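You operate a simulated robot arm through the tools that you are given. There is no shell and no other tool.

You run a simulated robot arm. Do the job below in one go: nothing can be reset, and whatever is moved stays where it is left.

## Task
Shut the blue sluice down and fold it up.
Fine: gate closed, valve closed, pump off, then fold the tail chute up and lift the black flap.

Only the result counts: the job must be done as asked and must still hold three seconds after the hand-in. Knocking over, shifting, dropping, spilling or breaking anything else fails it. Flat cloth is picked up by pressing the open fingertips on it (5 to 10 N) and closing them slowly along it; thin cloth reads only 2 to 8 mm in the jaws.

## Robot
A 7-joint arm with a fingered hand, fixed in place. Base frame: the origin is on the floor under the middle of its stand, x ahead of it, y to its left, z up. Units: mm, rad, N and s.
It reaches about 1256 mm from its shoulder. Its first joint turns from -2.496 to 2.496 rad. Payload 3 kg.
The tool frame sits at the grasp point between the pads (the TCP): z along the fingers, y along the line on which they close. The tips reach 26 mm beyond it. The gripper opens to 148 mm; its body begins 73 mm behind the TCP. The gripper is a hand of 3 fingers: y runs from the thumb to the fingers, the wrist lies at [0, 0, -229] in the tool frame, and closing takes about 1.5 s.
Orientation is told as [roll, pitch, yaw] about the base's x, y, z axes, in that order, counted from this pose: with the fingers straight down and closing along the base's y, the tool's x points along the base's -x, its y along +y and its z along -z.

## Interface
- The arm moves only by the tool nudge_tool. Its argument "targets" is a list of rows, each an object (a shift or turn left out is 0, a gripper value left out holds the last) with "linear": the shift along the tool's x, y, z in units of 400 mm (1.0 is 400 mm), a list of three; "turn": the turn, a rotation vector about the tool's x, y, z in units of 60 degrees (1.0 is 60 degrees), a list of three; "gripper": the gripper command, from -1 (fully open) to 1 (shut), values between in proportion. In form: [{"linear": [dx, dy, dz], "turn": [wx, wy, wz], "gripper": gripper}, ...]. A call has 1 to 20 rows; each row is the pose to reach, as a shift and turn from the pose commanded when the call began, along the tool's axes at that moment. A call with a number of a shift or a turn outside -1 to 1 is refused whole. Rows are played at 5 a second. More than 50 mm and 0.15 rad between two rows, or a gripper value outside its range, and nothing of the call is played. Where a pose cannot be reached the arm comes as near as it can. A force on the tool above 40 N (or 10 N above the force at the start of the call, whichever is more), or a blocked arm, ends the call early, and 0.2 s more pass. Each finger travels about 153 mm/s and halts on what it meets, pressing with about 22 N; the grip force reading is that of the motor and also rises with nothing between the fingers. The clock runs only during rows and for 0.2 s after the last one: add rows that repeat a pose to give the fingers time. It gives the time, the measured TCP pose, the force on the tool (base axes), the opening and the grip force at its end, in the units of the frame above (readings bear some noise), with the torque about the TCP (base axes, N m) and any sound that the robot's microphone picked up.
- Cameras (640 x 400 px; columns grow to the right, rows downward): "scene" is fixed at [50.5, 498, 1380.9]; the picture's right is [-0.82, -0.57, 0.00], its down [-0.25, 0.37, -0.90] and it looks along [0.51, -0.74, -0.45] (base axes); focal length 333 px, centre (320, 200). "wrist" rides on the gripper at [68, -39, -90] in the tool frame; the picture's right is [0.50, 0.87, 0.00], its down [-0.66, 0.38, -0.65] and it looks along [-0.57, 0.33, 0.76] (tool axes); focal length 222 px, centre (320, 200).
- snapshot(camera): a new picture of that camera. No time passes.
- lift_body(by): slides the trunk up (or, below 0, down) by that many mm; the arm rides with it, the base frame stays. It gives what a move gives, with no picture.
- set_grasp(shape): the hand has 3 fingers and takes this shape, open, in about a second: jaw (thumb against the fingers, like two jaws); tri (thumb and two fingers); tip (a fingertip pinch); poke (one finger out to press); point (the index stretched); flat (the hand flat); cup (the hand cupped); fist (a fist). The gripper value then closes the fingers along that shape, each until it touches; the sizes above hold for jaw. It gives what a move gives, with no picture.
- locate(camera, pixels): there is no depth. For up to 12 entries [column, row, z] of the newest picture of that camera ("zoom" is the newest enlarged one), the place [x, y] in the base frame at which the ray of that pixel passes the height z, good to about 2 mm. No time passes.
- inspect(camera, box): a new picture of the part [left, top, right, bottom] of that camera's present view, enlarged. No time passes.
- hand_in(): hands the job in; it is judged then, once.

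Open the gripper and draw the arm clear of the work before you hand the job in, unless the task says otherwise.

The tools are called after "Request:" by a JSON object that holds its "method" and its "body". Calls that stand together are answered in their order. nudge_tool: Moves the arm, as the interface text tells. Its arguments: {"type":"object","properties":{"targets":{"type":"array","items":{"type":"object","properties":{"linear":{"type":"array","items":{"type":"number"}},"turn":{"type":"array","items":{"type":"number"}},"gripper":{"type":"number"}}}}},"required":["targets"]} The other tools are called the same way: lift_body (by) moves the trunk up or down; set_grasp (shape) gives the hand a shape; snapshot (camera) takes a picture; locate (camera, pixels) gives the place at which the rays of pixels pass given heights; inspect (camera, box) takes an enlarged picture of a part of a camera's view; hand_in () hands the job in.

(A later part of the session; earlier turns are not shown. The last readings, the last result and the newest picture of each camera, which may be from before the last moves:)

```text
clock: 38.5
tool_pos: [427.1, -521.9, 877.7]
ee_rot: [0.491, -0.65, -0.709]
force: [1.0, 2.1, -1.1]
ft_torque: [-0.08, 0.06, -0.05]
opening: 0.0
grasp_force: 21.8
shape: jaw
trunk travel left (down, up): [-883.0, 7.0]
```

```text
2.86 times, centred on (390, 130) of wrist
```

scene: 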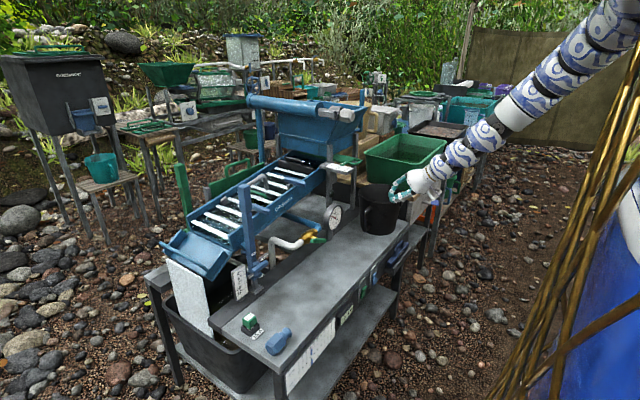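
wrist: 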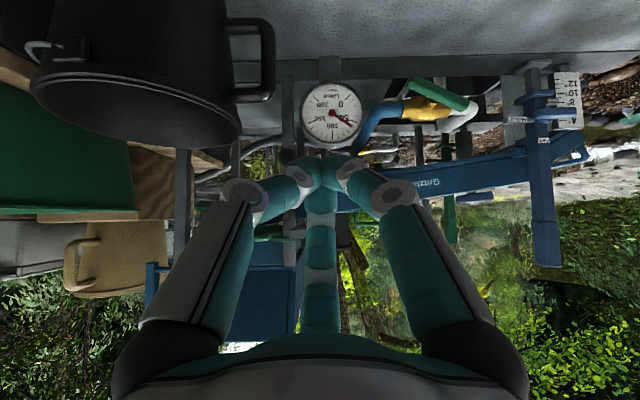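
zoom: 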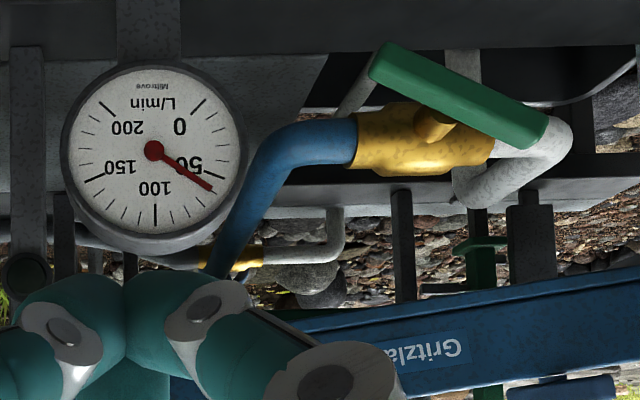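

The green gate handle shows at about (270,234) in the wrist view, beside the grey leg, and the valve lever (green bar) turns in the y–z plane with its stem towards the robot. I locate the gate handle from both cameras.

Request:
{"method": "locate", "body": {"camera": "wrist", "pixels": [[270, 234, 940], [270, 234, 955], [270, 234, 970], [283, 236, 940], [283, 236, 955], [332, 117, 700], [332, 117, 740]]}}

Request:
{"method": "inspect", "body": {"camera": "scene", "box": [315, 140, 375, 180]}}

Request:
{"method": "locate", "body": {"camera": "scene", "pixels": [[362, 161, 940], [362, 161, 955], [362, 161, 970], [343, 164, 955], [335, 161, 955], [340, 165, 945], [348, 168, 945], [332, 164, 945], [352, 117, 1125]]}}

```text
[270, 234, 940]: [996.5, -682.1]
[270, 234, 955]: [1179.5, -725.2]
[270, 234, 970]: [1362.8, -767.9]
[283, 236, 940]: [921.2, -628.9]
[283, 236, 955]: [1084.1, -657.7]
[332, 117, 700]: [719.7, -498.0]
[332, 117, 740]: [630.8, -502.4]
```

```text
10.00 times, centred on (345, 160) of scene
```

zoom: 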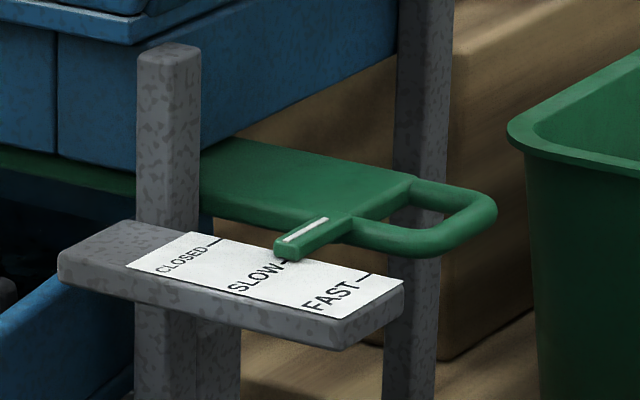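

```text
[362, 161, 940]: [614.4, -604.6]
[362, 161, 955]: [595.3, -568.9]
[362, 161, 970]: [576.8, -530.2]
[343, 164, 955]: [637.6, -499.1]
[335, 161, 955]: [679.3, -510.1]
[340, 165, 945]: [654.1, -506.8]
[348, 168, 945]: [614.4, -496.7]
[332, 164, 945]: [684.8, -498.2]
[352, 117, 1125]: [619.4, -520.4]
```

Hidden by the thumb, the gate is hard to measure, so I open the jaw to clear the view (thumb tip stays about 60 mm from the jug).

Request:
{"method": "nudge_tool", "body": {"targets": [{"gripper": -1}, {"gripper": -1}, {"gripper": -1}, {"gripper": -1}, {"gripper": -1}]}}

Request:
{"method": "snapshot", "body": {"camera": "wrist"}}

Request:
{"method": "inspect", "body": {"camera": "wrist", "box": [200, 140, 400, 265]}}

```text
clock: 39.8
tool_pos: [429.3, -517.4, 874.2]
ee_rot: [0.487, -0.648, -0.701]
force: [-0.7, -0.6, 0.2]
ft_torque: [-0.02, -0.02, -0.02]
opening: 147.9
grasp_force: 0.1
shape: jaw
trunk travel left (down, up): [-883.0, 7.0]
```

```text
taken
```

wrist: 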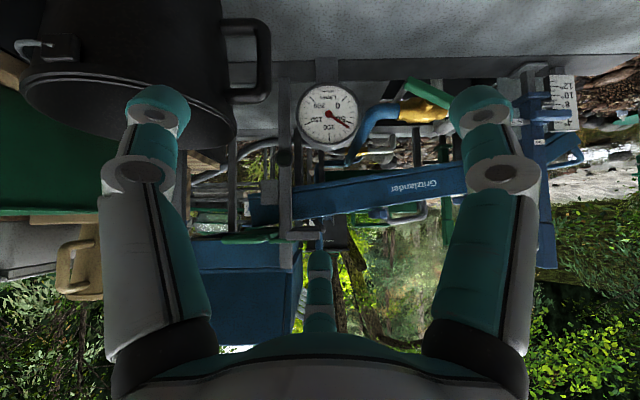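

```text
3.20 times, centred on (300, 202) of wrist
```

zoom: 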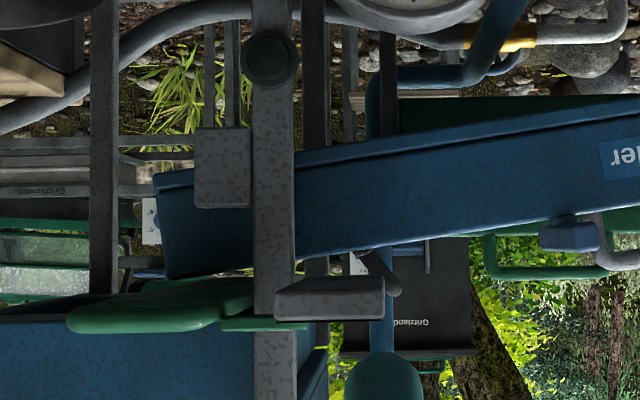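

The view is clear now: the handle's outer bar is near (245,239), the pointer in front of the leg, and the label plate at (303,233). I locate these against the scene view.

Request:
{"method": "locate", "body": {"camera": "wrist", "pixels": [[319.7, 237.9, 920], [319.7, 237.9, 930], [319.7, 237.9, 940], [245.3, 238.9, 920], [245.3, 238.9, 930], [245.3, 238.9, 940], [268, 237, 920], [268, 237, 930], [222, 241, 920], [222, 241, 930]]}}

Request:
{"method": "locate", "body": {"camera": "scene", "pixels": [[346.8, 172.2, 900], [346.8, 172.2, 920], [346.8, 172.2, 940], [362.5, 161, 900], [362.5, 161, 920], [362.5, 161, 940]]}}

```text
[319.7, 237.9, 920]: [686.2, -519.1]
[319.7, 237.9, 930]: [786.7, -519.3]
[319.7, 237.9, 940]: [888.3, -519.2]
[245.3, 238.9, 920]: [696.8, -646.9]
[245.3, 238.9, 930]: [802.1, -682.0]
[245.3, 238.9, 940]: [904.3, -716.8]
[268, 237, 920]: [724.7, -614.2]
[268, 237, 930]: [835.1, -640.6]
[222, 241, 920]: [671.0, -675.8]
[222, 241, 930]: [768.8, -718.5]
```

```text
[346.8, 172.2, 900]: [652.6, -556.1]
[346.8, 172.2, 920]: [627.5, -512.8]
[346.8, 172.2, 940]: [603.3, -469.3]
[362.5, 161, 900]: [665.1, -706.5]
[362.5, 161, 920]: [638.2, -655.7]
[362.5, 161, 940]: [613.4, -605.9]
```

Label top is at z≈916 and the handle's outer bar at about (628,-625,918), with about 36 mm from SLOW to CLOSED. I close the jaw, tilt to 60° and move above the jug line to about (480,-600,950).

Request:
{"method": "nudge_tool", "body": {"targets": [{"linear": [-0.075, -0.017, -0.012], "turn": [-0.031, -0.054, 0], "gripper": 1}, {"linear": [-0.149, -0.034, -0.023], "turn": [-0.062, -0.108, 0], "gripper": 1}, {"linear": [-0.224, -0.05, -0.035], "turn": [-0.094, -0.162, 0], "gripper": 1}, {"linear": [-0.2985, -0.067, -0.046], "turn": [-0.125, -0.217, 0], "gripper": 1}, {"linear": [-0.2985, -0.067, -0.046], "turn": [-0.125, -0.217, 0], "gripper": 1}, {"linear": [-0.2985, -0.067, -0.046], "turn": [-0.125, -0.217, 0], "gripper": 1}, {"linear": [-0.2985, -0.067, -0.046], "turn": [-0.125, -0.217, 0], "gripper": 1}]}}

Request:
{"method": "snapshot", "body": {"camera": "wrist"}}

Request:
{"method": "snapshot", "body": {"camera": "scene"}}

```text
clock: 41.4
tool_pos: [482.2, -604.1, 950.2]
ee_rot: [0.738, -0.833, -0.878]
force: [-0.6, 0.4, -0.1]
ft_torque: [0.01, -0.03, -0.06]
opening: 0.0
grasp_force: 22.0
shape: jaw
trunk travel left (down, up): [-883.0, 7.0]
```

```text
taken
```

wrist: 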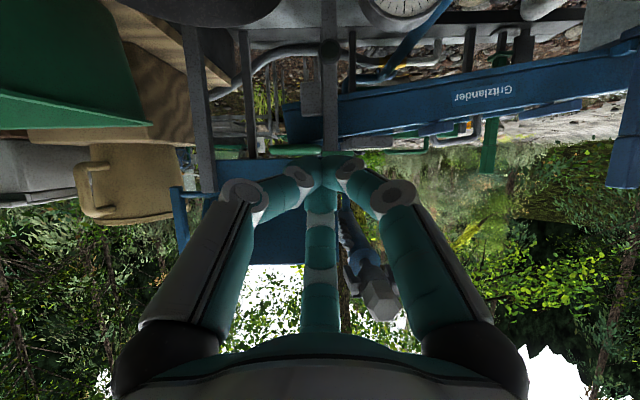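

```text
taken
```

scene: 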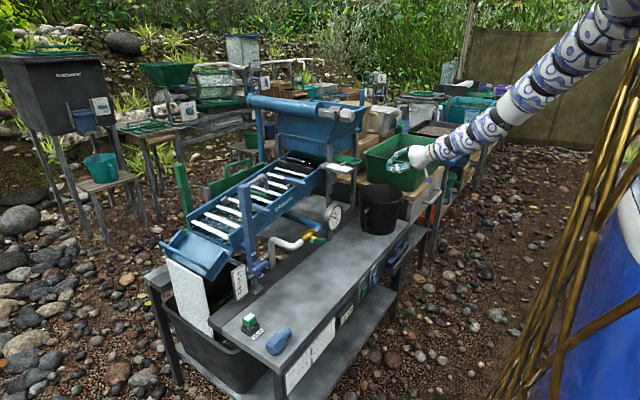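

Pose is as planned with τ≈60°. I zoom in on the tip region to see the gate handle and label relative to the fingertips at (325,165).

Request:
{"method": "inspect", "body": {"camera": "wrist", "box": [200, 100, 400, 225]}}

Request:
{"method": "inspect", "body": {"camera": "scene", "box": [315, 120, 435, 195]}}

```text
3.20 times, centred on (300, 162) of wrist
```

zoom: 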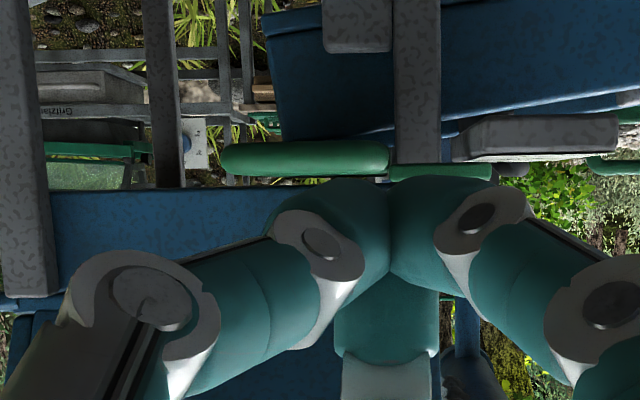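

```text
5.33 times, centred on (375, 158) of scene
```

zoom: 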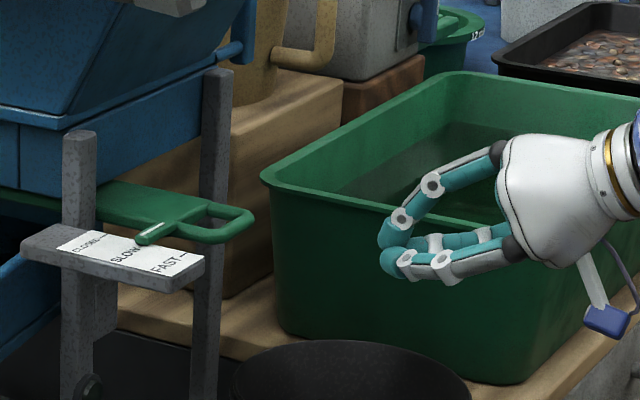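

The bar centre is at about (628,-630,918) and my tip is at (505,-604,937). I advance to bring the tip about 15 mm in front of the bar.

Request:
{"method": "nudge_tool", "body": {"targets": [{"linear": [-0.034, -0.002, 0.08]}, {"linear": [-0.069, -0.005, 0.16]}, {"linear": [-0.103, -0.007, 0.2395]}, {"linear": [-0.103, -0.007, 0.2395]}]}}

Request:
{"method": "inspect", "body": {"camera": "scene", "box": [315, 130, 395, 180]}}

Request:
{"method": "inspect", "body": {"camera": "wrist", "box": [200, 100, 400, 225]}}

```text
clock: 42.4
tool_pos: [579.2, -624.6, 932.6]
ee_rot: [0.738, -0.834, -0.877]
force: [-0.1, -0.7, 0.0]
ft_torque: [0.01, 0.0, -0.01]
opening: 0.1
grasp_force: 21.9
shape: jaw
trunk travel left (down, up): [-883.0, 7.0]
```

```text
8.00 times, centred on (355, 155) of scene
```

zoom: 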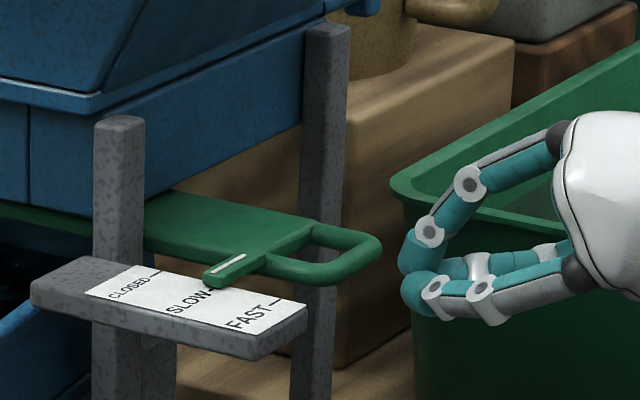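

```text
3.20 times, centred on (300, 162) of wrist
```

zoom: 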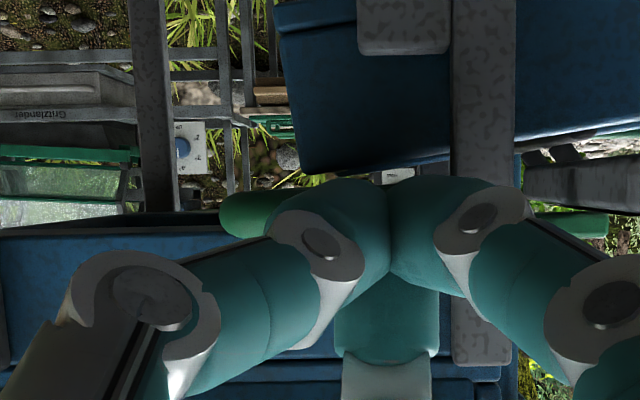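

The fingertip is centred in height on the bar (both z≈918). I push +x by 40 mm in 8 mm steps and then check the pointer.

Request:
{"method": "nudge_tool", "body": {"targets": [{"linear": [-0.0086, 0.005, 0.0174]}, {"linear": [-0.0172, 0.01, 0.0347]}, {"linear": [-0.0259, 0.0149, 0.0521]}, {"linear": [-0.0345, 0.0199, 0.0694]}, {"linear": [-0.0431, 0.0249, 0.0868]}]}}

Request:
{"method": "inspect", "body": {"camera": "scene", "box": [315, 130, 395, 180]}}

```text
clock: 43.5
tool_pos: [620.6, -623.5, 931.6]
ee_rot: [0.737, -0.832, -0.875]
force: [-0.1, -1.0, 0.1]
ft_torque: [-0.02, 0.02, -0.01]
opening: 0.0
grasp_force: 22.0
shape: jaw
trunk travel left (down, up): [-883.0, 7.0]
```

```text
8.00 times, centred on (355, 155) of scene
```

zoom: 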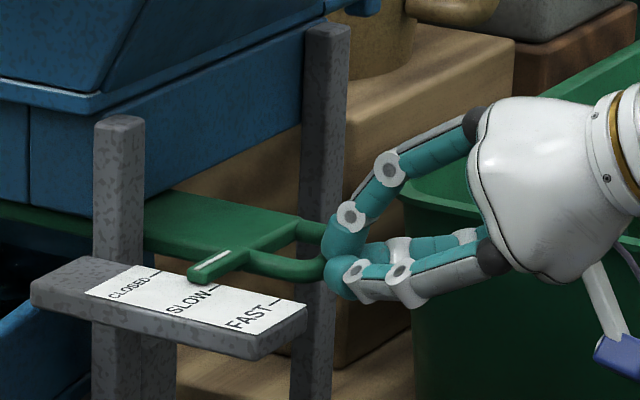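

The handle is moving in: the pointer went from SLOW towards CLOSED (now at (190,275) in the zoom, CLOSED tick at (155,272)). I push another 20 mm.

Request:
{"method": "nudge_tool", "body": {"targets": [{"linear": [-0.0054, 0.0031, 0.0109]}, {"linear": [-0.0108, 0.0062, 0.0217]}, {"linear": [-0.0162, 0.0093, 0.0326]}, {"linear": [-0.0216, 0.0125, 0.0434]}]}}

Request:
{"method": "inspect", "body": {"camera": "scene", "box": [315, 130, 395, 180]}}

Request:
{"method": "snapshot", "body": {"camera": "wrist"}}

```text
clock: 44.5
tool_pos: [642.0, -624.5, 932.2]
ee_rot: [0.74, -0.831, -0.878]
force: [-1.0, 0.6, 1.0]
ft_torque: [-0.01, 0.0, 0.02]
opening: 0.1
grasp_force: 21.7
shape: jaw
trunk travel left (down, up): [-883.0, 7.0]
```

```text
8.00 times, centred on (355, 155) of scene
```

zoom: 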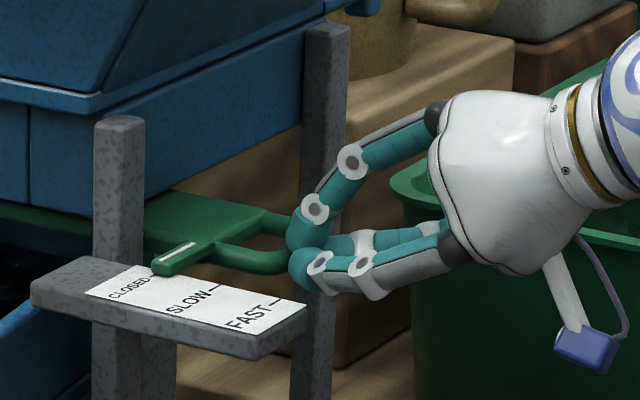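

```text
taken
```

wrist: 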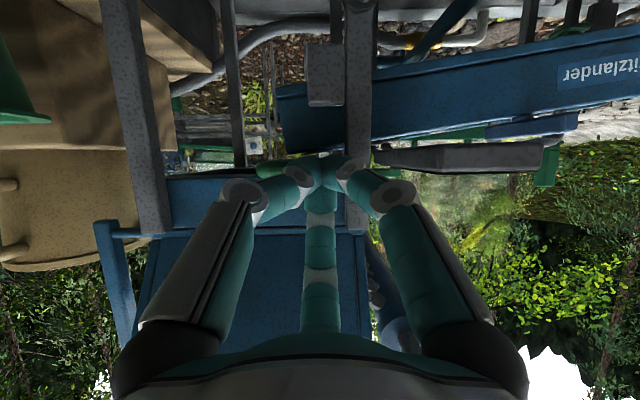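

The pointer now lines up with the CLOSED tick (zoom 152,268). I press 5 mm further in small steps to feel for the end stop.

Request:
{"method": "nudge_tool", "body": {"targets": [{"linear": [-0.0022, 0.0012, 0.0043]}, {"linear": [-0.0043, 0.0025, 0.0087]}, {"linear": [-0.0054, 0.0031, 0.0109]}, {"linear": [-0.0054, 0.0031, 0.0109]}]}}

Request:
{"method": "inspect", "body": {"camera": "scene", "box": [315, 130, 395, 180]}}

```text
clock: 45.5
tool_pos: [645.8, -625.2, 932.8]
ee_rot: [0.74, -0.836, -0.877]
force: [-1.1, -0.7, 0.5]
ft_torque: [0.01, -0.03, 0.0]
opening: 0.0
grasp_force: 22.4
shape: jaw
trunk travel left (down, up): [-883.0, 7.0]
```

```text
8.00 times, centred on (355, 155) of scene
```

zoom: 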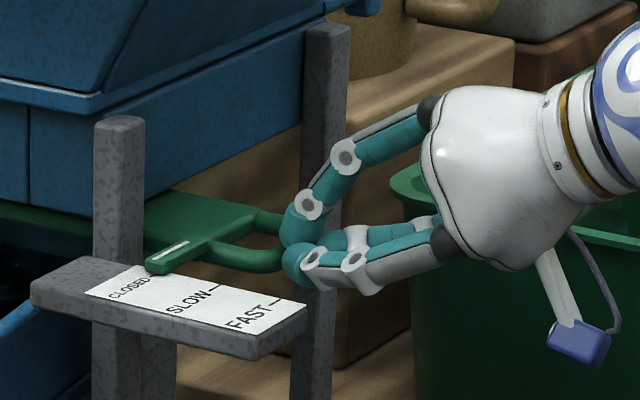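

The pointer is now aligned with CLOSED (tip at zoom 147,264) with hardly any force. I press 3 mm more to check for a stop.

Request:
{"method": "nudge_tool", "body": {"targets": [{"linear": [-0.0016, 0.0009, 0.0033]}, {"linear": [-0.0032, 0.0019, 0.0065]}, {"linear": [-0.0032, 0.0019, 0.0065]}]}}

Request:
{"method": "inspect", "body": {"camera": "scene", "box": [315, 140, 355, 165]}}

```text
clock: 46.4
tool_pos: [648.4, -624.6, 933.6]
ee_rot: [0.737, -0.832, -0.878]
force: [-5.8, 0.4, 2.3]
ft_torque: [0.02, 0.05, 0.07]
opening: 0.0
grasp_force: 21.6
shape: jaw
trunk travel left (down, up): [-883.0, 7.0]
```

```text
16.00 times, centred on (335, 152) of scene
```

zoom: 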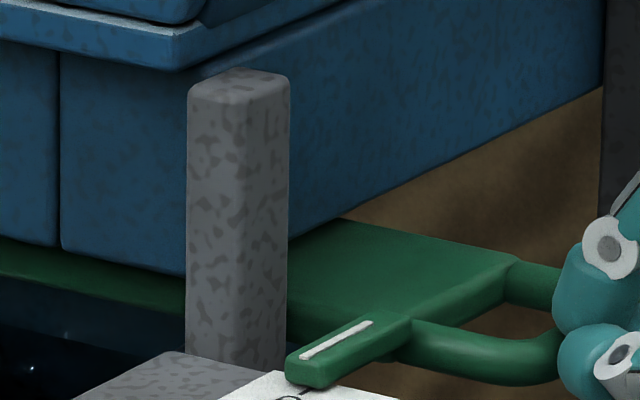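

Force rises to -5.8 N: the gate is against its closed stop. I back off 90 mm in -x and check that the gate stays.

Request:
{"method": "nudge_tool", "body": {"targets": [{"linear": [0.032, -0.019, -0.065]}, {"linear": [0.065, -0.037, -0.13]}, {"linear": [0.097, -0.056, -0.195]}, {"linear": [0.097, -0.056, -0.195]}]}}

Request:
{"method": "inspect", "body": {"camera": "scene", "box": [315, 130, 395, 180]}}

Request:
{"method": "inspect", "body": {"camera": "scene", "box": [265, 200, 345, 250]}}

```text
clock: 47.4
tool_pos: [559.5, -625.4, 932.6]
ee_rot: [0.739, -0.831, -0.876]
force: [0.7, -0.6, -0.3]
ft_torque: [0.03, -0.01, 0.01]
opening: 0.0
grasp_force: 21.9
shape: jaw
trunk travel left (down, up): [-883.0, 7.0]
```

```text
8.00 times, centred on (355, 155) of scene
```

zoom: 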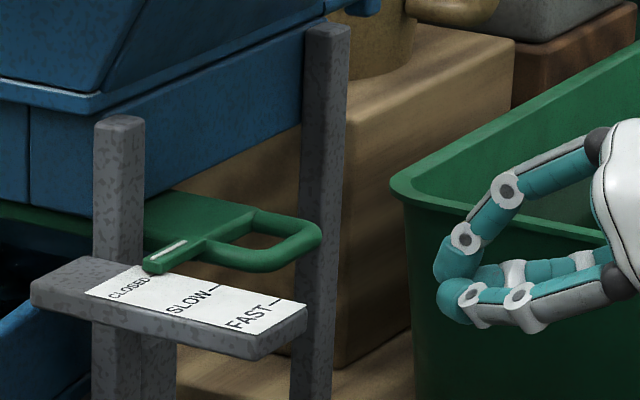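

```text
8.00 times, centred on (305, 225) of scene
```

zoom: 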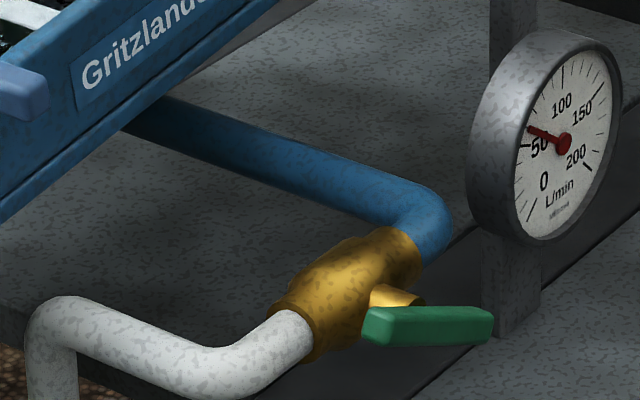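

The gate stays at CLOSED. The valve lever triangulates to ends (636,-293,724) and (626,-379,686), pivoting about x at (y,z)=(-338,706), 24° off the pipe axis. I move back around the jug to about (430,-400,830) before lowering to valve level.

Request:
{"method": "nudge_tool", "body": {"targets": [{"linear": [0.052, 0.006, -0.105]}, {"linear": [0.105, 0.0115, -0.209]}, {"linear": [0.212, 0.065, -0.199]}, {"linear": [0.319, 0.118, -0.189]}, {"linear": [0.4265, 0.172, -0.179]}, {"linear": [0.52, 0.234, -0.164]}, {"linear": [0.6125, 0.296, -0.149]}, {"linear": [0.6125, 0.296, -0.149]}]}}

Request:
{"method": "snapshot", "body": {"camera": "wrist"}}

```text
clock: 49.1
tool_pos: [430.0, -396.5, 835.2]
ee_rot: [0.737, -0.834, -0.877]
force: [-0.9, 0.5, -0.5]
ft_torque: [-0.01, -0.03, 0.04]
opening: 0.3
grasp_force: 21.7
shape: jaw
trunk travel left (down, up): [-883.0, 7.0]
```

```text
taken
```

wrist: 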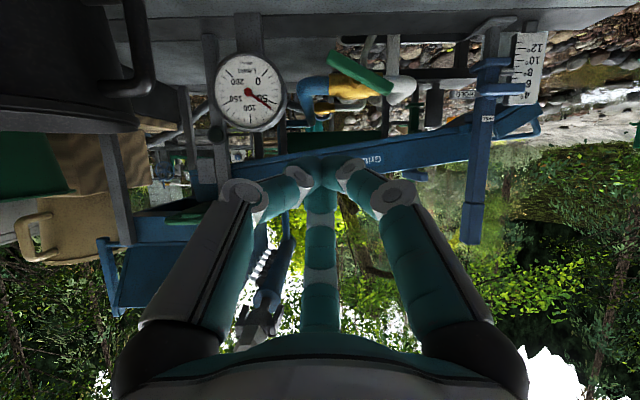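

The valve lever is well in view at (360,73). I lower the trunk 110 mm so the hand comes to about z 725, then look again.

Request:
{"method": "lift_body", "body": {"by": -100}}

Request:
{"method": "snapshot", "body": {"camera": "wrist"}}

Request:
{"method": "inspect", "body": {"camera": "wrist", "box": [260, 80, 460, 205]}}

```text
clock: 50.5
tool_pos: [430.7, -395.9, 737.1]
ee_rot: [0.737, -0.833, -0.877]
force: [-0.5, -0.3, -0.3]
ft_torque: [-0.02, -0.01, 0.02]
opening: 0.0
grasp_force: 21.2
shape: jaw
trunk travel left (down, up): [-783.0, 107.0]
```

```text
taken
```

wrist: 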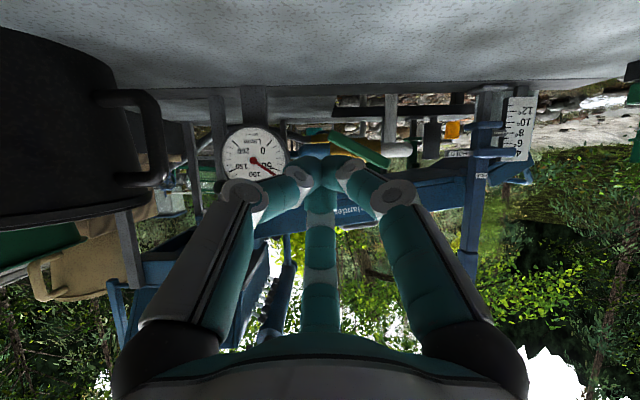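

```text
3.20 times, centred on (360, 142) of wrist
```

zoom: 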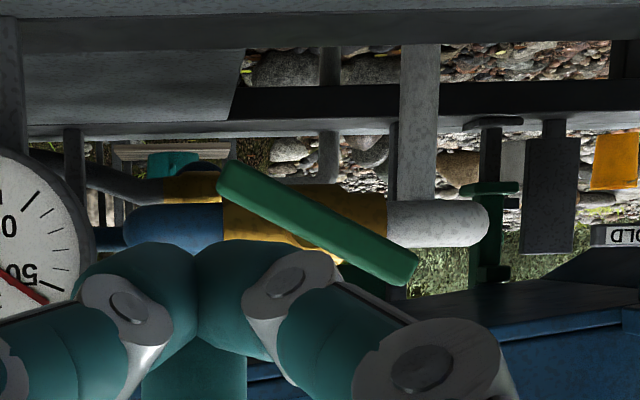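

The lever is clearly seen: ends at about y,z = (-379,684) and (-299,723), centre (-339,704), plane x≈628. I advance the closed tip to about (600,-384,728), just in front of and above its -y arm.

Request:
{"method": "nudge_tool", "body": {"targets": [{"linear": [-0.038, 0.031, 0.079]}, {"linear": [-0.076, 0.061, 0.157]}, {"linear": [-0.113, 0.092, 0.236]}, {"linear": [-0.151, 0.122, 0.314]}, {"linear": [-0.151, 0.122, 0.314]}]}}

Request:
{"method": "inspect", "body": {"camera": "wrist", "box": [230, 80, 430, 205]}}

Request:
{"method": "inspect", "body": {"camera": "scene", "box": [280, 200, 380, 262]}}

```text
clock: 51.7
tool_pos: [577.8, -382.1, 741.8]
ee_rot: [0.74, -0.834, -0.877]
force: [0.0, 0.4, -0.3]
ft_torque: [0.0, 0.02, -0.03]
opening: 0.0
grasp_force: 22.2
shape: jaw
trunk travel left (down, up): [-783.0, 107.0]
```

```text
3.20 times, centred on (330, 142) of wrist
```

zoom: 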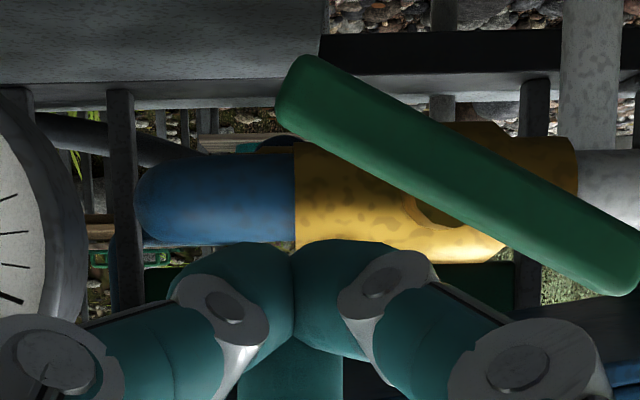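

```text
6.40 times, centred on (330, 231) of scene
```

zoom: 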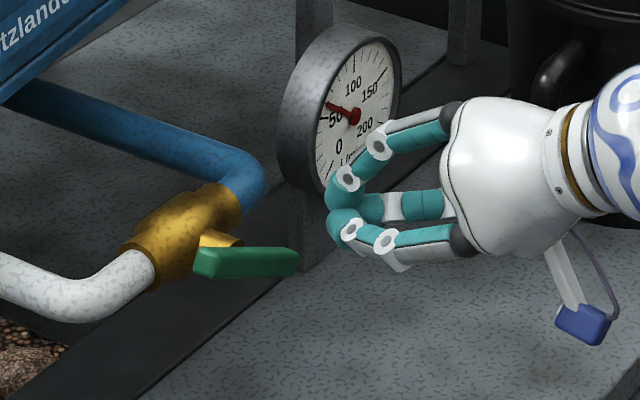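

The tip is at (600,-382,729) and the yellow body's front is near x 651. I insert the tip to x≈638 above the -y arm and lower it to contact height.

Request:
{"method": "nudge_tool", "body": {"targets": [{"linear": [-0.0129, 0.0107, 0.047]}, {"linear": [-0.0242, 0.0212, 0.0902]}, {"linear": [-0.0095, 0.0128, 0.1008]}]}}

Request:
{"method": "inspect", "body": {"camera": "wrist", "box": [230, 80, 430, 205]}}

Request:
{"method": "inspect", "body": {"camera": "scene", "box": [280, 200, 380, 262]}}

```text
clock: 52.5
tool_pos: [613.5, -380.7, 723.4]
ee_rot: [0.735, -0.835, -0.877]
force: [-0.6, -0.1, 0.0]
ft_torque: [0.02, -0.03, -0.03]
opening: 0.1
grasp_force: 21.7
shape: jaw
trunk travel left (down, up): [-783.0, 107.0]
```

```text
3.20 times, centred on (330, 142) of wrist
```

zoom: 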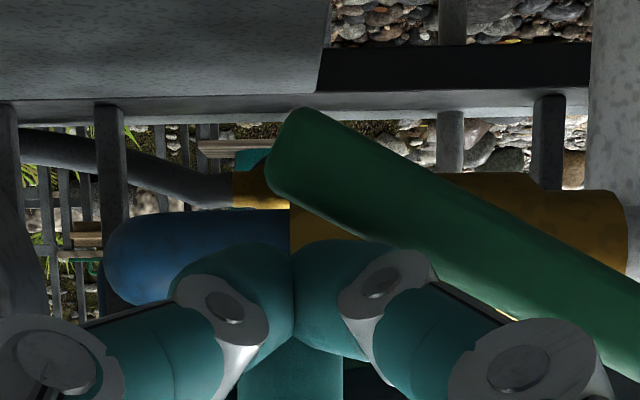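

```text
6.40 times, centred on (330, 231) of scene
```

zoom: 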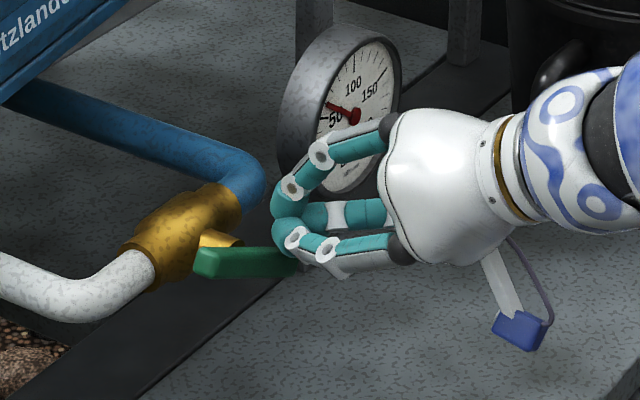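

No contact force yet; the tip is just above the lever's -y arm. I push it down along the arc to about 55° and check lever and gauge.

Request:
{"method": "nudge_tool", "body": {"targets": [{"linear": [0.0152, -0.0059, 0.0092]}, {"linear": [0.026, -0.0119, 0.0163]}, {"linear": [0.0368, -0.0178, 0.0234]}, {"linear": [0.0483, -0.0201, 0.0297]}, {"linear": [0.0598, -0.0224, 0.036]}, {"linear": [0.0598, -0.0224, 0.036]}]}}

Request:
{"method": "inspect", "body": {"camera": "wrist", "box": [230, 80, 430, 205]}}

Request:
{"method": "inspect", "body": {"camera": "scene", "box": [280, 200, 380, 262]}}

```text
clock: 53.9
tool_pos: [615.1, -377.2, 696.8]
ee_rot: [0.737, -0.835, -0.878]
force: [1.0, -1.4, 0.9]
ft_torque: [-0.01, 0.0, -0.03]
opening: 0.1
grasp_force: 21.7
shape: jaw
trunk travel left (down, up): [-783.0, 107.0]
```

```text
3.20 times, centred on (330, 142) of wrist
```

zoom: 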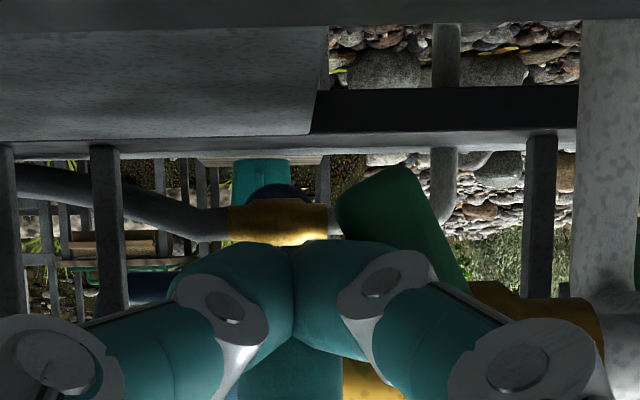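

```text
6.40 times, centred on (330, 231) of scene
```

zoom: 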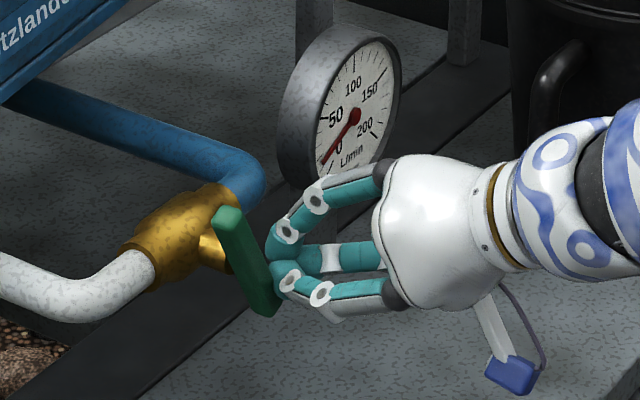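

The lever turned to about 60° and the gauge needle dropped to near 0. I continue along the arc to 90° and slightly beyond to find the closed stop.

Request:
{"method": "nudge_tool", "body": {"targets": [{"linear": [0.0148, 0.0006, 0.0072]}, {"linear": [0.0295, 0.0012, 0.0143]}, {"linear": [0.0374, 0.0037, 0.0175]}, {"linear": [0.0452, 0.0062, 0.0207]}, {"linear": [0.0528, 0.0102, 0.0233]}, {"linear": [0.0604, 0.0142, 0.0259]}, {"linear": [0.0604, 0.0142, 0.0259]}]}}

Request:
{"method": "inspect", "body": {"camera": "wrist", "box": [230, 80, 430, 205]}}

Request:
{"method": "inspect", "body": {"camera": "scene", "box": [280, 200, 380, 262]}}

```text
clock: 55.5
tool_pos: [613.2, -360.3, 675.7]
ee_rot: [0.738, -0.831, -0.879]
force: [-8.5, -12.4, 4.7]
ft_torque: [-0.11, 0.03, -0.08]
opening: 0.0
grasp_force: 21.8
shape: jaw
trunk travel left (down, up): [-783.0, 107.0]
```

```text
3.20 times, centred on (330, 142) of wrist
```

zoom: 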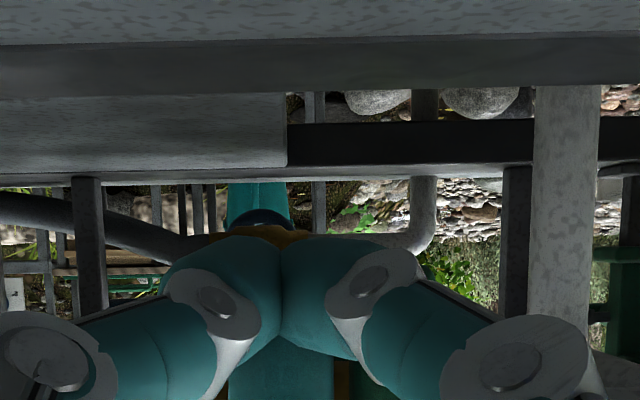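

```text
6.40 times, centred on (330, 231) of scene
```

zoom: 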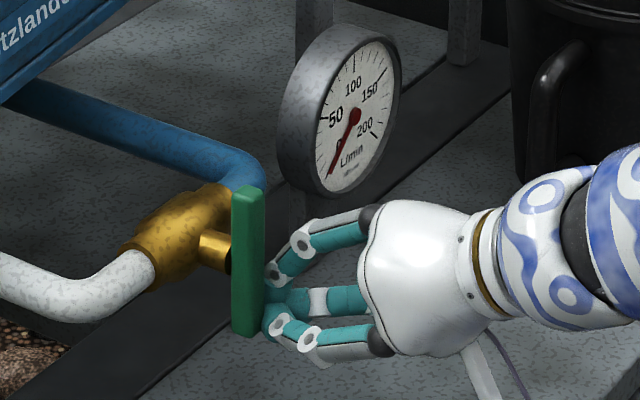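

The lever is vertical (closed), the needle is at zero, and the stop pushes back with about 15 N. I ease off and withdraw 120 mm in -x.

Request:
{"method": "nudge_tool", "body": {"targets": [{"linear": [-0.0075, -0.013, 0]}, {"linear": [0.036, -0.044, -0.087]}, {"linear": [0.079, -0.069, -0.174]}, {"linear": [0.122, -0.088, -0.26]}, {"linear": [0.122, -0.088, -0.26]}]}}

Request:
{"method": "snapshot", "body": {"camera": "scene"}}

Request:
{"method": "inspect", "body": {"camera": "scene", "box": [280, 200, 380, 262]}}

```text
clock: 56.7
tool_pos: [494.4, -364.7, 676.5]
ee_rot: [0.738, -0.833, -0.876]
force: [0.6, -0.8, 0.0]
ft_torque: [0.0, 0.01, -0.02]
opening: 0.0
grasp_force: 21.5
shape: jaw
trunk travel left (down, up): [-783.0, 107.0]
```

```text
taken
```

scene: 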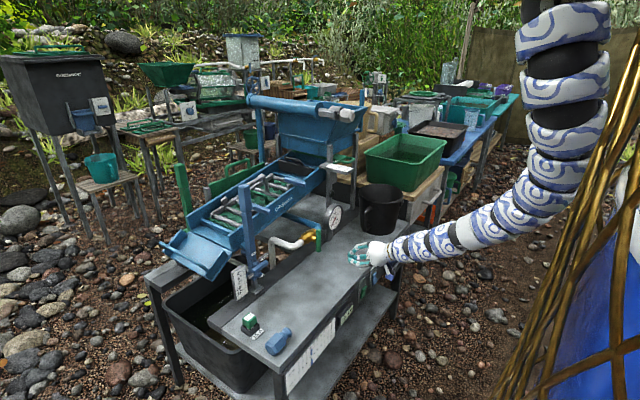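

```text
6.40 times, centred on (330, 231) of scene
```

zoom: 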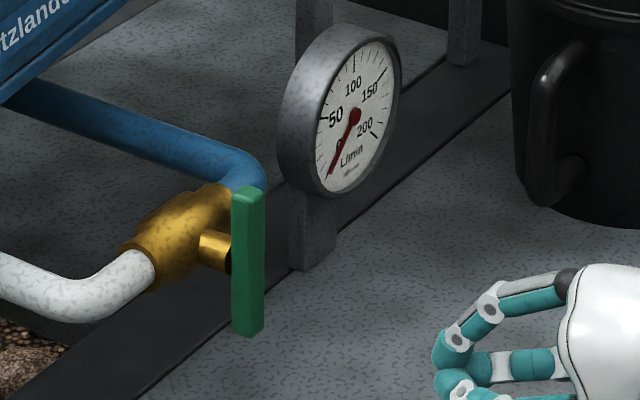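

The gauge reads zero and the water has stopped flowing. Next the pump switch: I withdraw in front of the bench to x≈330 and tilt the fingers to 80° (nearly horizontal).

Request:
{"method": "nudge_tool", "body": {"targets": [{"linear": [0.04, -0.023, -0.092]}, {"linear": [0.081, -0.046, -0.183]}, {"linear": [0.121, -0.07, -0.275]}, {"linear": [0.162, -0.093, -0.366]}, {"linear": [0.162, -0.093, -0.366], "turn": [-0.056, -0.096, 0]}, {"linear": [0.162, -0.093, -0.366], "turn": [-0.112, -0.193, 0]}, {"linear": [0.162, -0.093, -0.366], "turn": [-0.167, -0.289, 0]}]}}

Request:
{"method": "snapshot", "body": {"camera": "scene"}}

Request:
{"method": "snapshot", "body": {"camera": "wrist"}}

```text
clock: 58.3
tool_pos: [332.0, -364.2, 683.8]
ee_rot: [1.256, -0.999, -1.305]
force: [0.0, -0.3, -0.1]
ft_torque: [0.02, 0.0, 0.04]
opening: 0.0
grasp_force: 22.5
shape: jaw
trunk travel left (down, up): [-783.0, 107.0]
```

```text
taken
```

scene: 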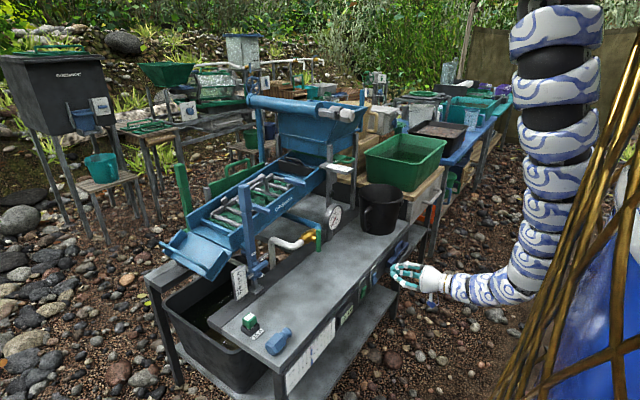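

```text
taken
```

wrist: 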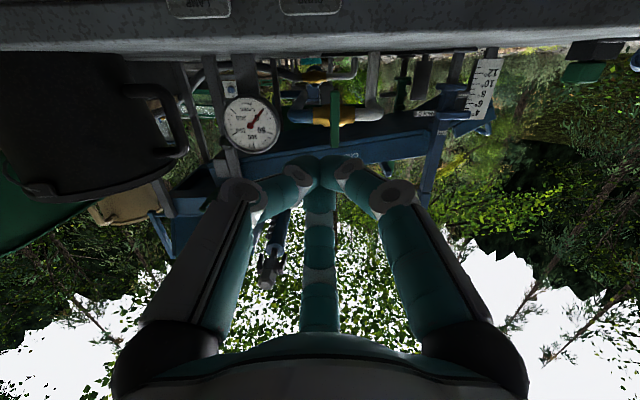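

Both switch plates appear at the top of the wrist view (LAMP at (198,8), PUMP at (310,5)). I lower the trunk 125 mm to bring the tip level with the rocker's top half.

Request:
{"method": "lift_body", "body": {"by": -125}}

Request:
{"method": "snapshot", "body": {"camera": "wrist"}}

Request:
{"method": "snapshot", "body": {"camera": "scene"}}

```text
clock: 59.8
tool_pos: [332.2, -364.9, 558.4]
ee_rot: [1.249, -1.002, -1.295]
force: [0.2, -0.2, -1.3]
ft_torque: [-0.02, 0.03, -0.03]
opening: 0.0
grasp_force: 22.2
shape: jaw
trunk travel left (down, up): [-658.0, 232.0]
```

```text
taken
```

wrist: 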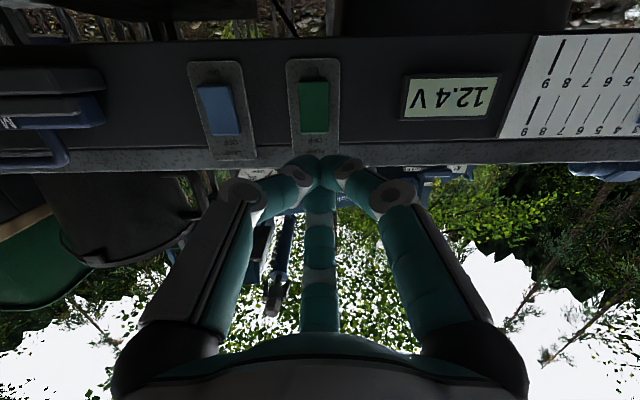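

```text
taken
```

scene: 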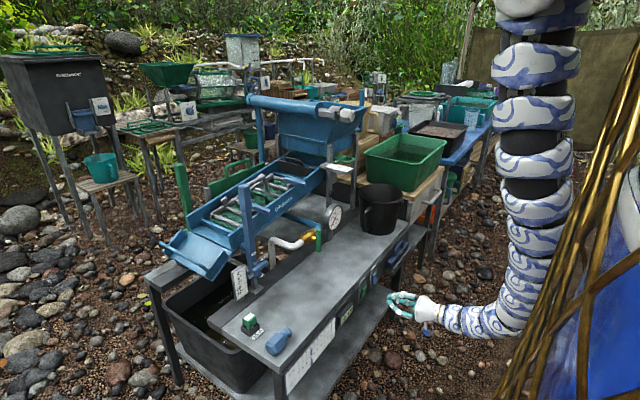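

The green PUMP rocker is right ahead at (314,106), its top end (OFF side) towards row 132. I zoom in for precise alignment.

Request:
{"method": "inspect", "body": {"camera": "wrist", "box": [260, 50, 380, 125]}}

Request:
{"method": "inspect", "body": {"camera": "wrist", "box": [260, 100, 380, 175]}}

```text
5.33 times, centred on (320, 88) of wrist
```

zoom: 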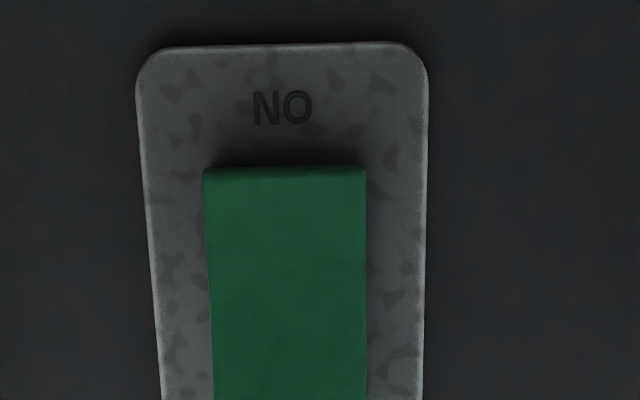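

```text
5.33 times, centred on (320, 138) of wrist
```

zoom: 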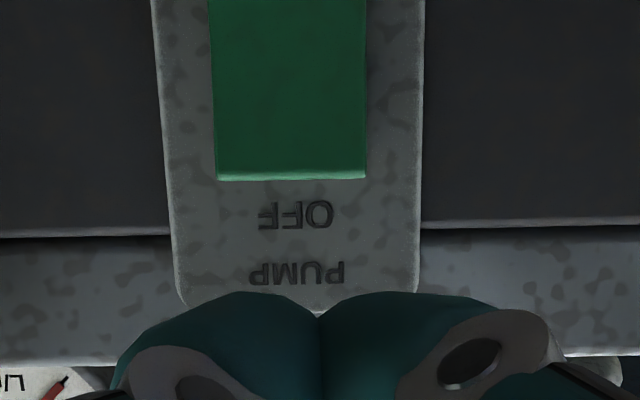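

OFF is at the top of the rocker; the rocker spans z≈508–553 at y≈-371, x≈448. I approach to about 15 mm in front of its upper half.

Request:
{"method": "nudge_tool", "body": {"targets": [{"linear": [-0.0089, -0.0036, 0.0929]}, {"linear": [-0.0178, -0.0071, 0.1857]}, {"linear": [-0.0178, -0.0071, 0.1857]}]}}

Request:
{"method": "snapshot", "body": {"camera": "wrist"}}

Request:
{"method": "inspect", "body": {"camera": "scene", "box": [345, 250, 425, 300]}}

```text
clock: 60.6
tool_pos: [406.8, -371.5, 551.0]
ee_rot: [1.248, -1.002, -1.296]
force: [0.1, -0.3, 0.1]
ft_torque: [0.03, -0.03, 0.0]
opening: 0.0
grasp_force: 21.6
shape: jaw
trunk travel left (down, up): [-658.0, 232.0]
```

```text
taken
```

wrist: 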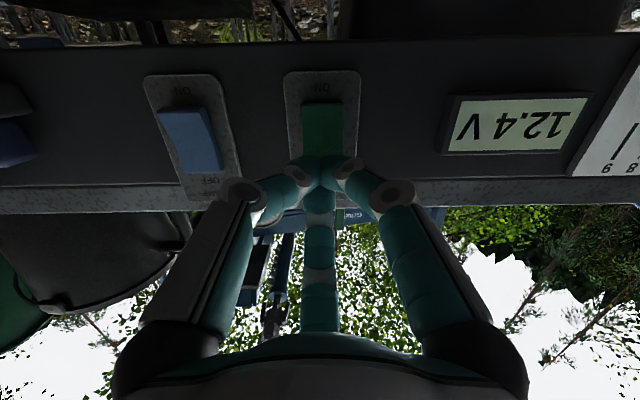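

```text
8.00 times, centred on (385, 275) of scene
```

zoom: 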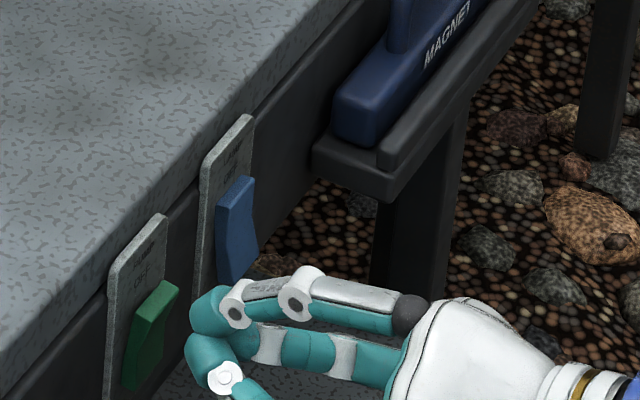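

The tip is centred on the rocker's upper half. I push +x slowly up to 28 mm and watch for the force and a click.

Request:
{"method": "nudge_tool", "body": {"targets": [{"linear": [-0.0015, 0.0009, 0.0099]}, {"linear": [-0.0029, 0.0017, 0.0197]}, {"linear": [-0.0044, 0.0026, 0.0296]}, {"linear": [-0.0059, 0.0034, 0.0394]}, {"linear": [-0.0074, 0.0043, 0.0493]}]}}

Request:
{"method": "inspect", "body": {"camera": "scene", "box": [345, 250, 425, 300]}}

```text
clock: 61.8
tool_pos: [425.0, -371.5, 550.0]
ee_rot: [1.25, -1.001, -1.296]
force: [-8.0, 0.5, 2.0]
ft_torque: [-0.05, -0.08, 0.01]
opening: 0.0
grasp_force: 21.9
shape: jaw
trunk travel left (down, up): [-658.0, 232.0]
```

```text
8.00 times, centred on (385, 275) of scene
```

zoom: 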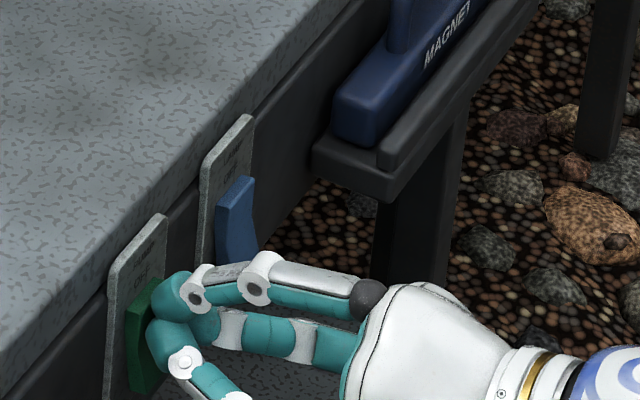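

Contact: -8 N with the tip on the rocker. I press about 5 mm more.

Request:
{"method": "nudge_tool", "body": {"targets": [{"linear": [-0.0007, 0.0004, 0.0049]}, {"linear": [-0.0015, 0.0009, 0.0099]}, {"linear": [-0.0018, 0.0011, 0.0123]}]}}

Request:
{"method": "inspect", "body": {"camera": "scene", "box": [345, 250, 425, 300]}}

```text
clock: 62.5
tool_pos: [424.4, -371.7, 549.0]
ee_rot: [1.238, -1.0, -1.286]
force: [-19.1, 0.2, 7.0]
ft_torque: [0.06, -0.13, 0.07]
opening: 0.0
grasp_force: 22.4
shape: jaw
trunk travel left (down, up): [-658.0, 232.0]
stopped in row 3: the force on the tool passed its limit at 42 N (the readings are from after the stop); the commanded pose is now the measured one
```

```text
8.00 times, centred on (385, 275) of scene
```

zoom: 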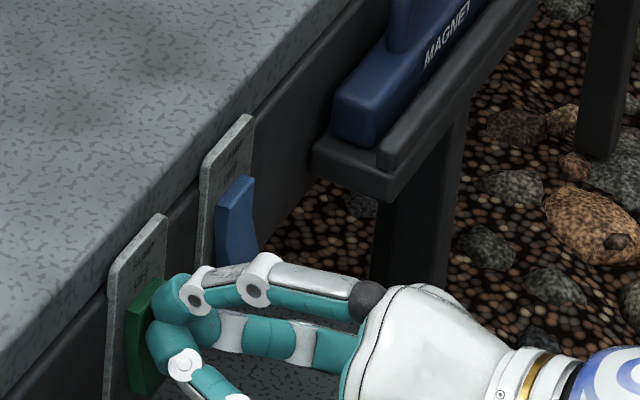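

The rocker is against a hard stop. I back off 90 mm in -x and inspect the rocker.

Request:
{"method": "nudge_tool", "body": {"targets": [{"linear": [0.0147, -0.0085, -0.0985]}, {"linear": [0.0257, -0.0149, -0.1724]}, {"linear": [0.0331, -0.0191, -0.2216]}, {"linear": [0.0331, -0.0191, -0.2216]}]}}

Request:
{"method": "inspect", "body": {"camera": "scene", "box": [345, 260, 395, 310]}}

Request:
{"method": "inspect", "body": {"camera": "wrist", "box": [170, 50, 370, 175]}}

```text
clock: 63.5
tool_pos: [336.9, -372.5, 552.4]
ee_rot: [1.241, -1.001, -1.289]
force: [-1.0, 0.0, 0.4]
ft_torque: [0.01, -0.03, 0.02]
opening: 0.0
grasp_force: 21.8
shape: jaw
trunk travel left (down, up): [-658.0, 232.0]
```

```text
8.00 times, centred on (370, 285) of scene
```

zoom: 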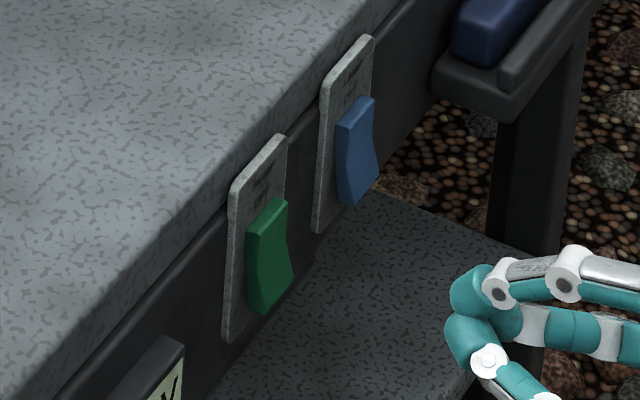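

```text
3.20 times, centred on (270, 112) of wrist
```

zoom: 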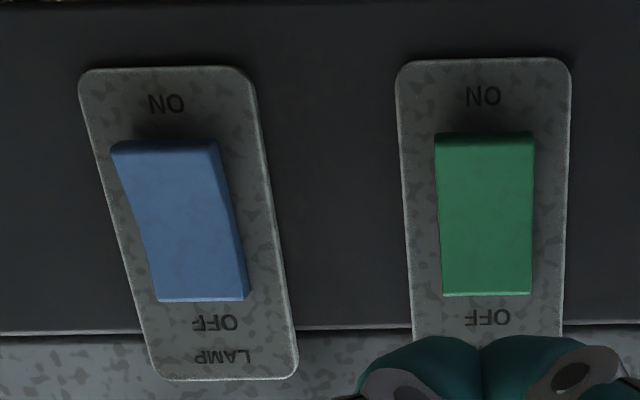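

The green rocker now sits like the blue one with its OFF end pressed in: the pump is off. Next I look at the tail chute and black flap in the scene now that the water is gone.

Request:
{"method": "inspect", "body": {"camera": "scene", "box": [150, 200, 290, 290]}}

Request:
{"method": "inspect", "body": {"camera": "scene", "box": [160, 140, 340, 250]}}

Request:
{"method": "inspect", "body": {"camera": "scene", "box": [255, 140, 335, 190]}}

```text
4.44 times, centred on (220, 245) of scene
```

zoom: 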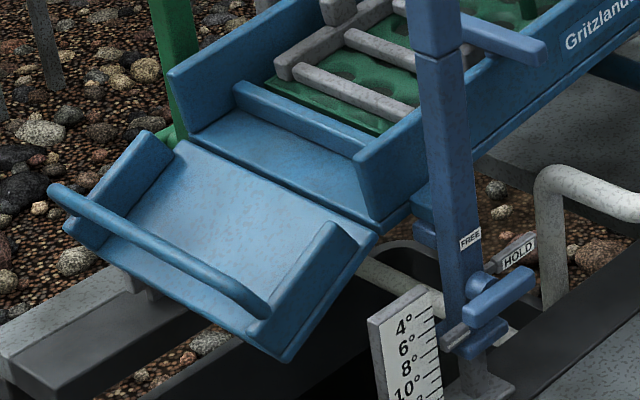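

```text
3.56 times, centred on (250, 195) of scene
```

zoom: 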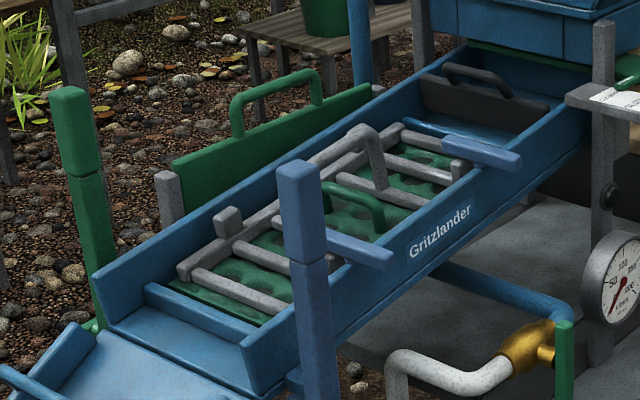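

```text
8.00 times, centred on (295, 165) of scene
```

zoom: 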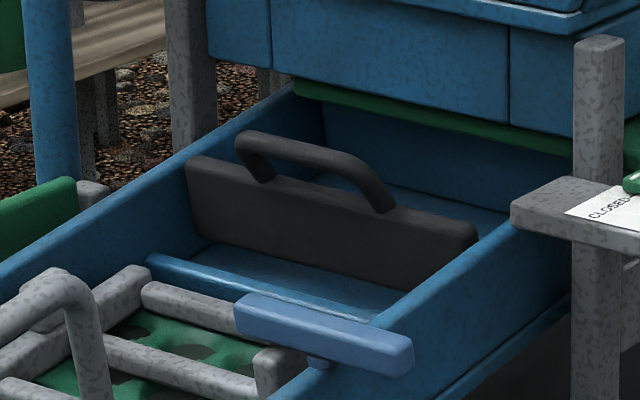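

The black flap is a plate across the upper sluice with a handle (scene 294,160); the chute has a bar handle from (159,243) to (208,270). To get to the tail I raise the trunk 225 mm and then straighten the hand, retracing the known path over the bench.

Request:
{"method": "lift_body", "body": {"by": 225}}

Request:
{"method": "nudge_tool", "body": {"targets": [{"linear": [-0.005, 0.01, 0.03], "turn": [0.067, 0.115, 0]}, {"linear": [0.01, 0.015, 0.06], "turn": [0.133, 0.231, 0]}, {"linear": [0.03, 0.005, 0.085], "turn": [0.2, 0.346, 0]}, {"linear": [0.055, -0.005, 0.11], "turn": [0.267, 0.462, 0]}, {"linear": [0.0923, 0.0115, 0.122], "turn": [0.333, 0.577, 0]}]}}

Request:
{"method": "snapshot", "body": {"camera": "scene"}}

```text
clock: 65.9
tool_pos: [338.3, -371.4, 776.9]
ee_rot: [1.24, -1.0, -1.29]
force: [0.5, -0.1, 0.2]
ft_torque: [-0.01, 0.03, 0.01]
opening: 0.1
grasp_force: 21.9
shape: jaw
trunk travel left (down, up): [-883.0, 7.0]
```

```text
clock: 67.1
tool_pos: [379.6, -348.0, 738.2]
ee_rot: [0.416, -0.575, -0.659]
force: [0.1, -0.5, 0.2]
ft_torque: [0.01, -0.03, -0.01]
opening: 0.0
grasp_force: 21.5
shape: jaw
trunk travel left (down, up): [-883.0, 7.0]
```

```text
taken
```

scene: 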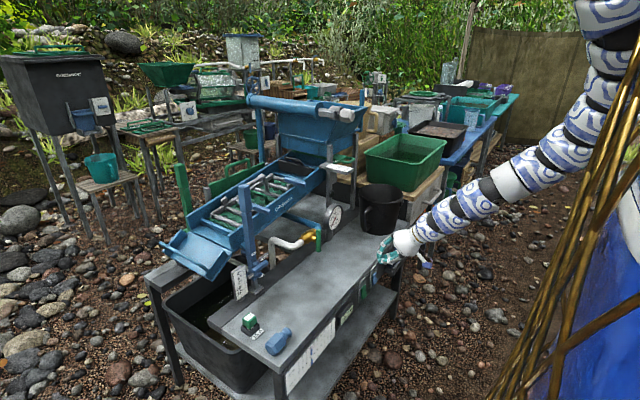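

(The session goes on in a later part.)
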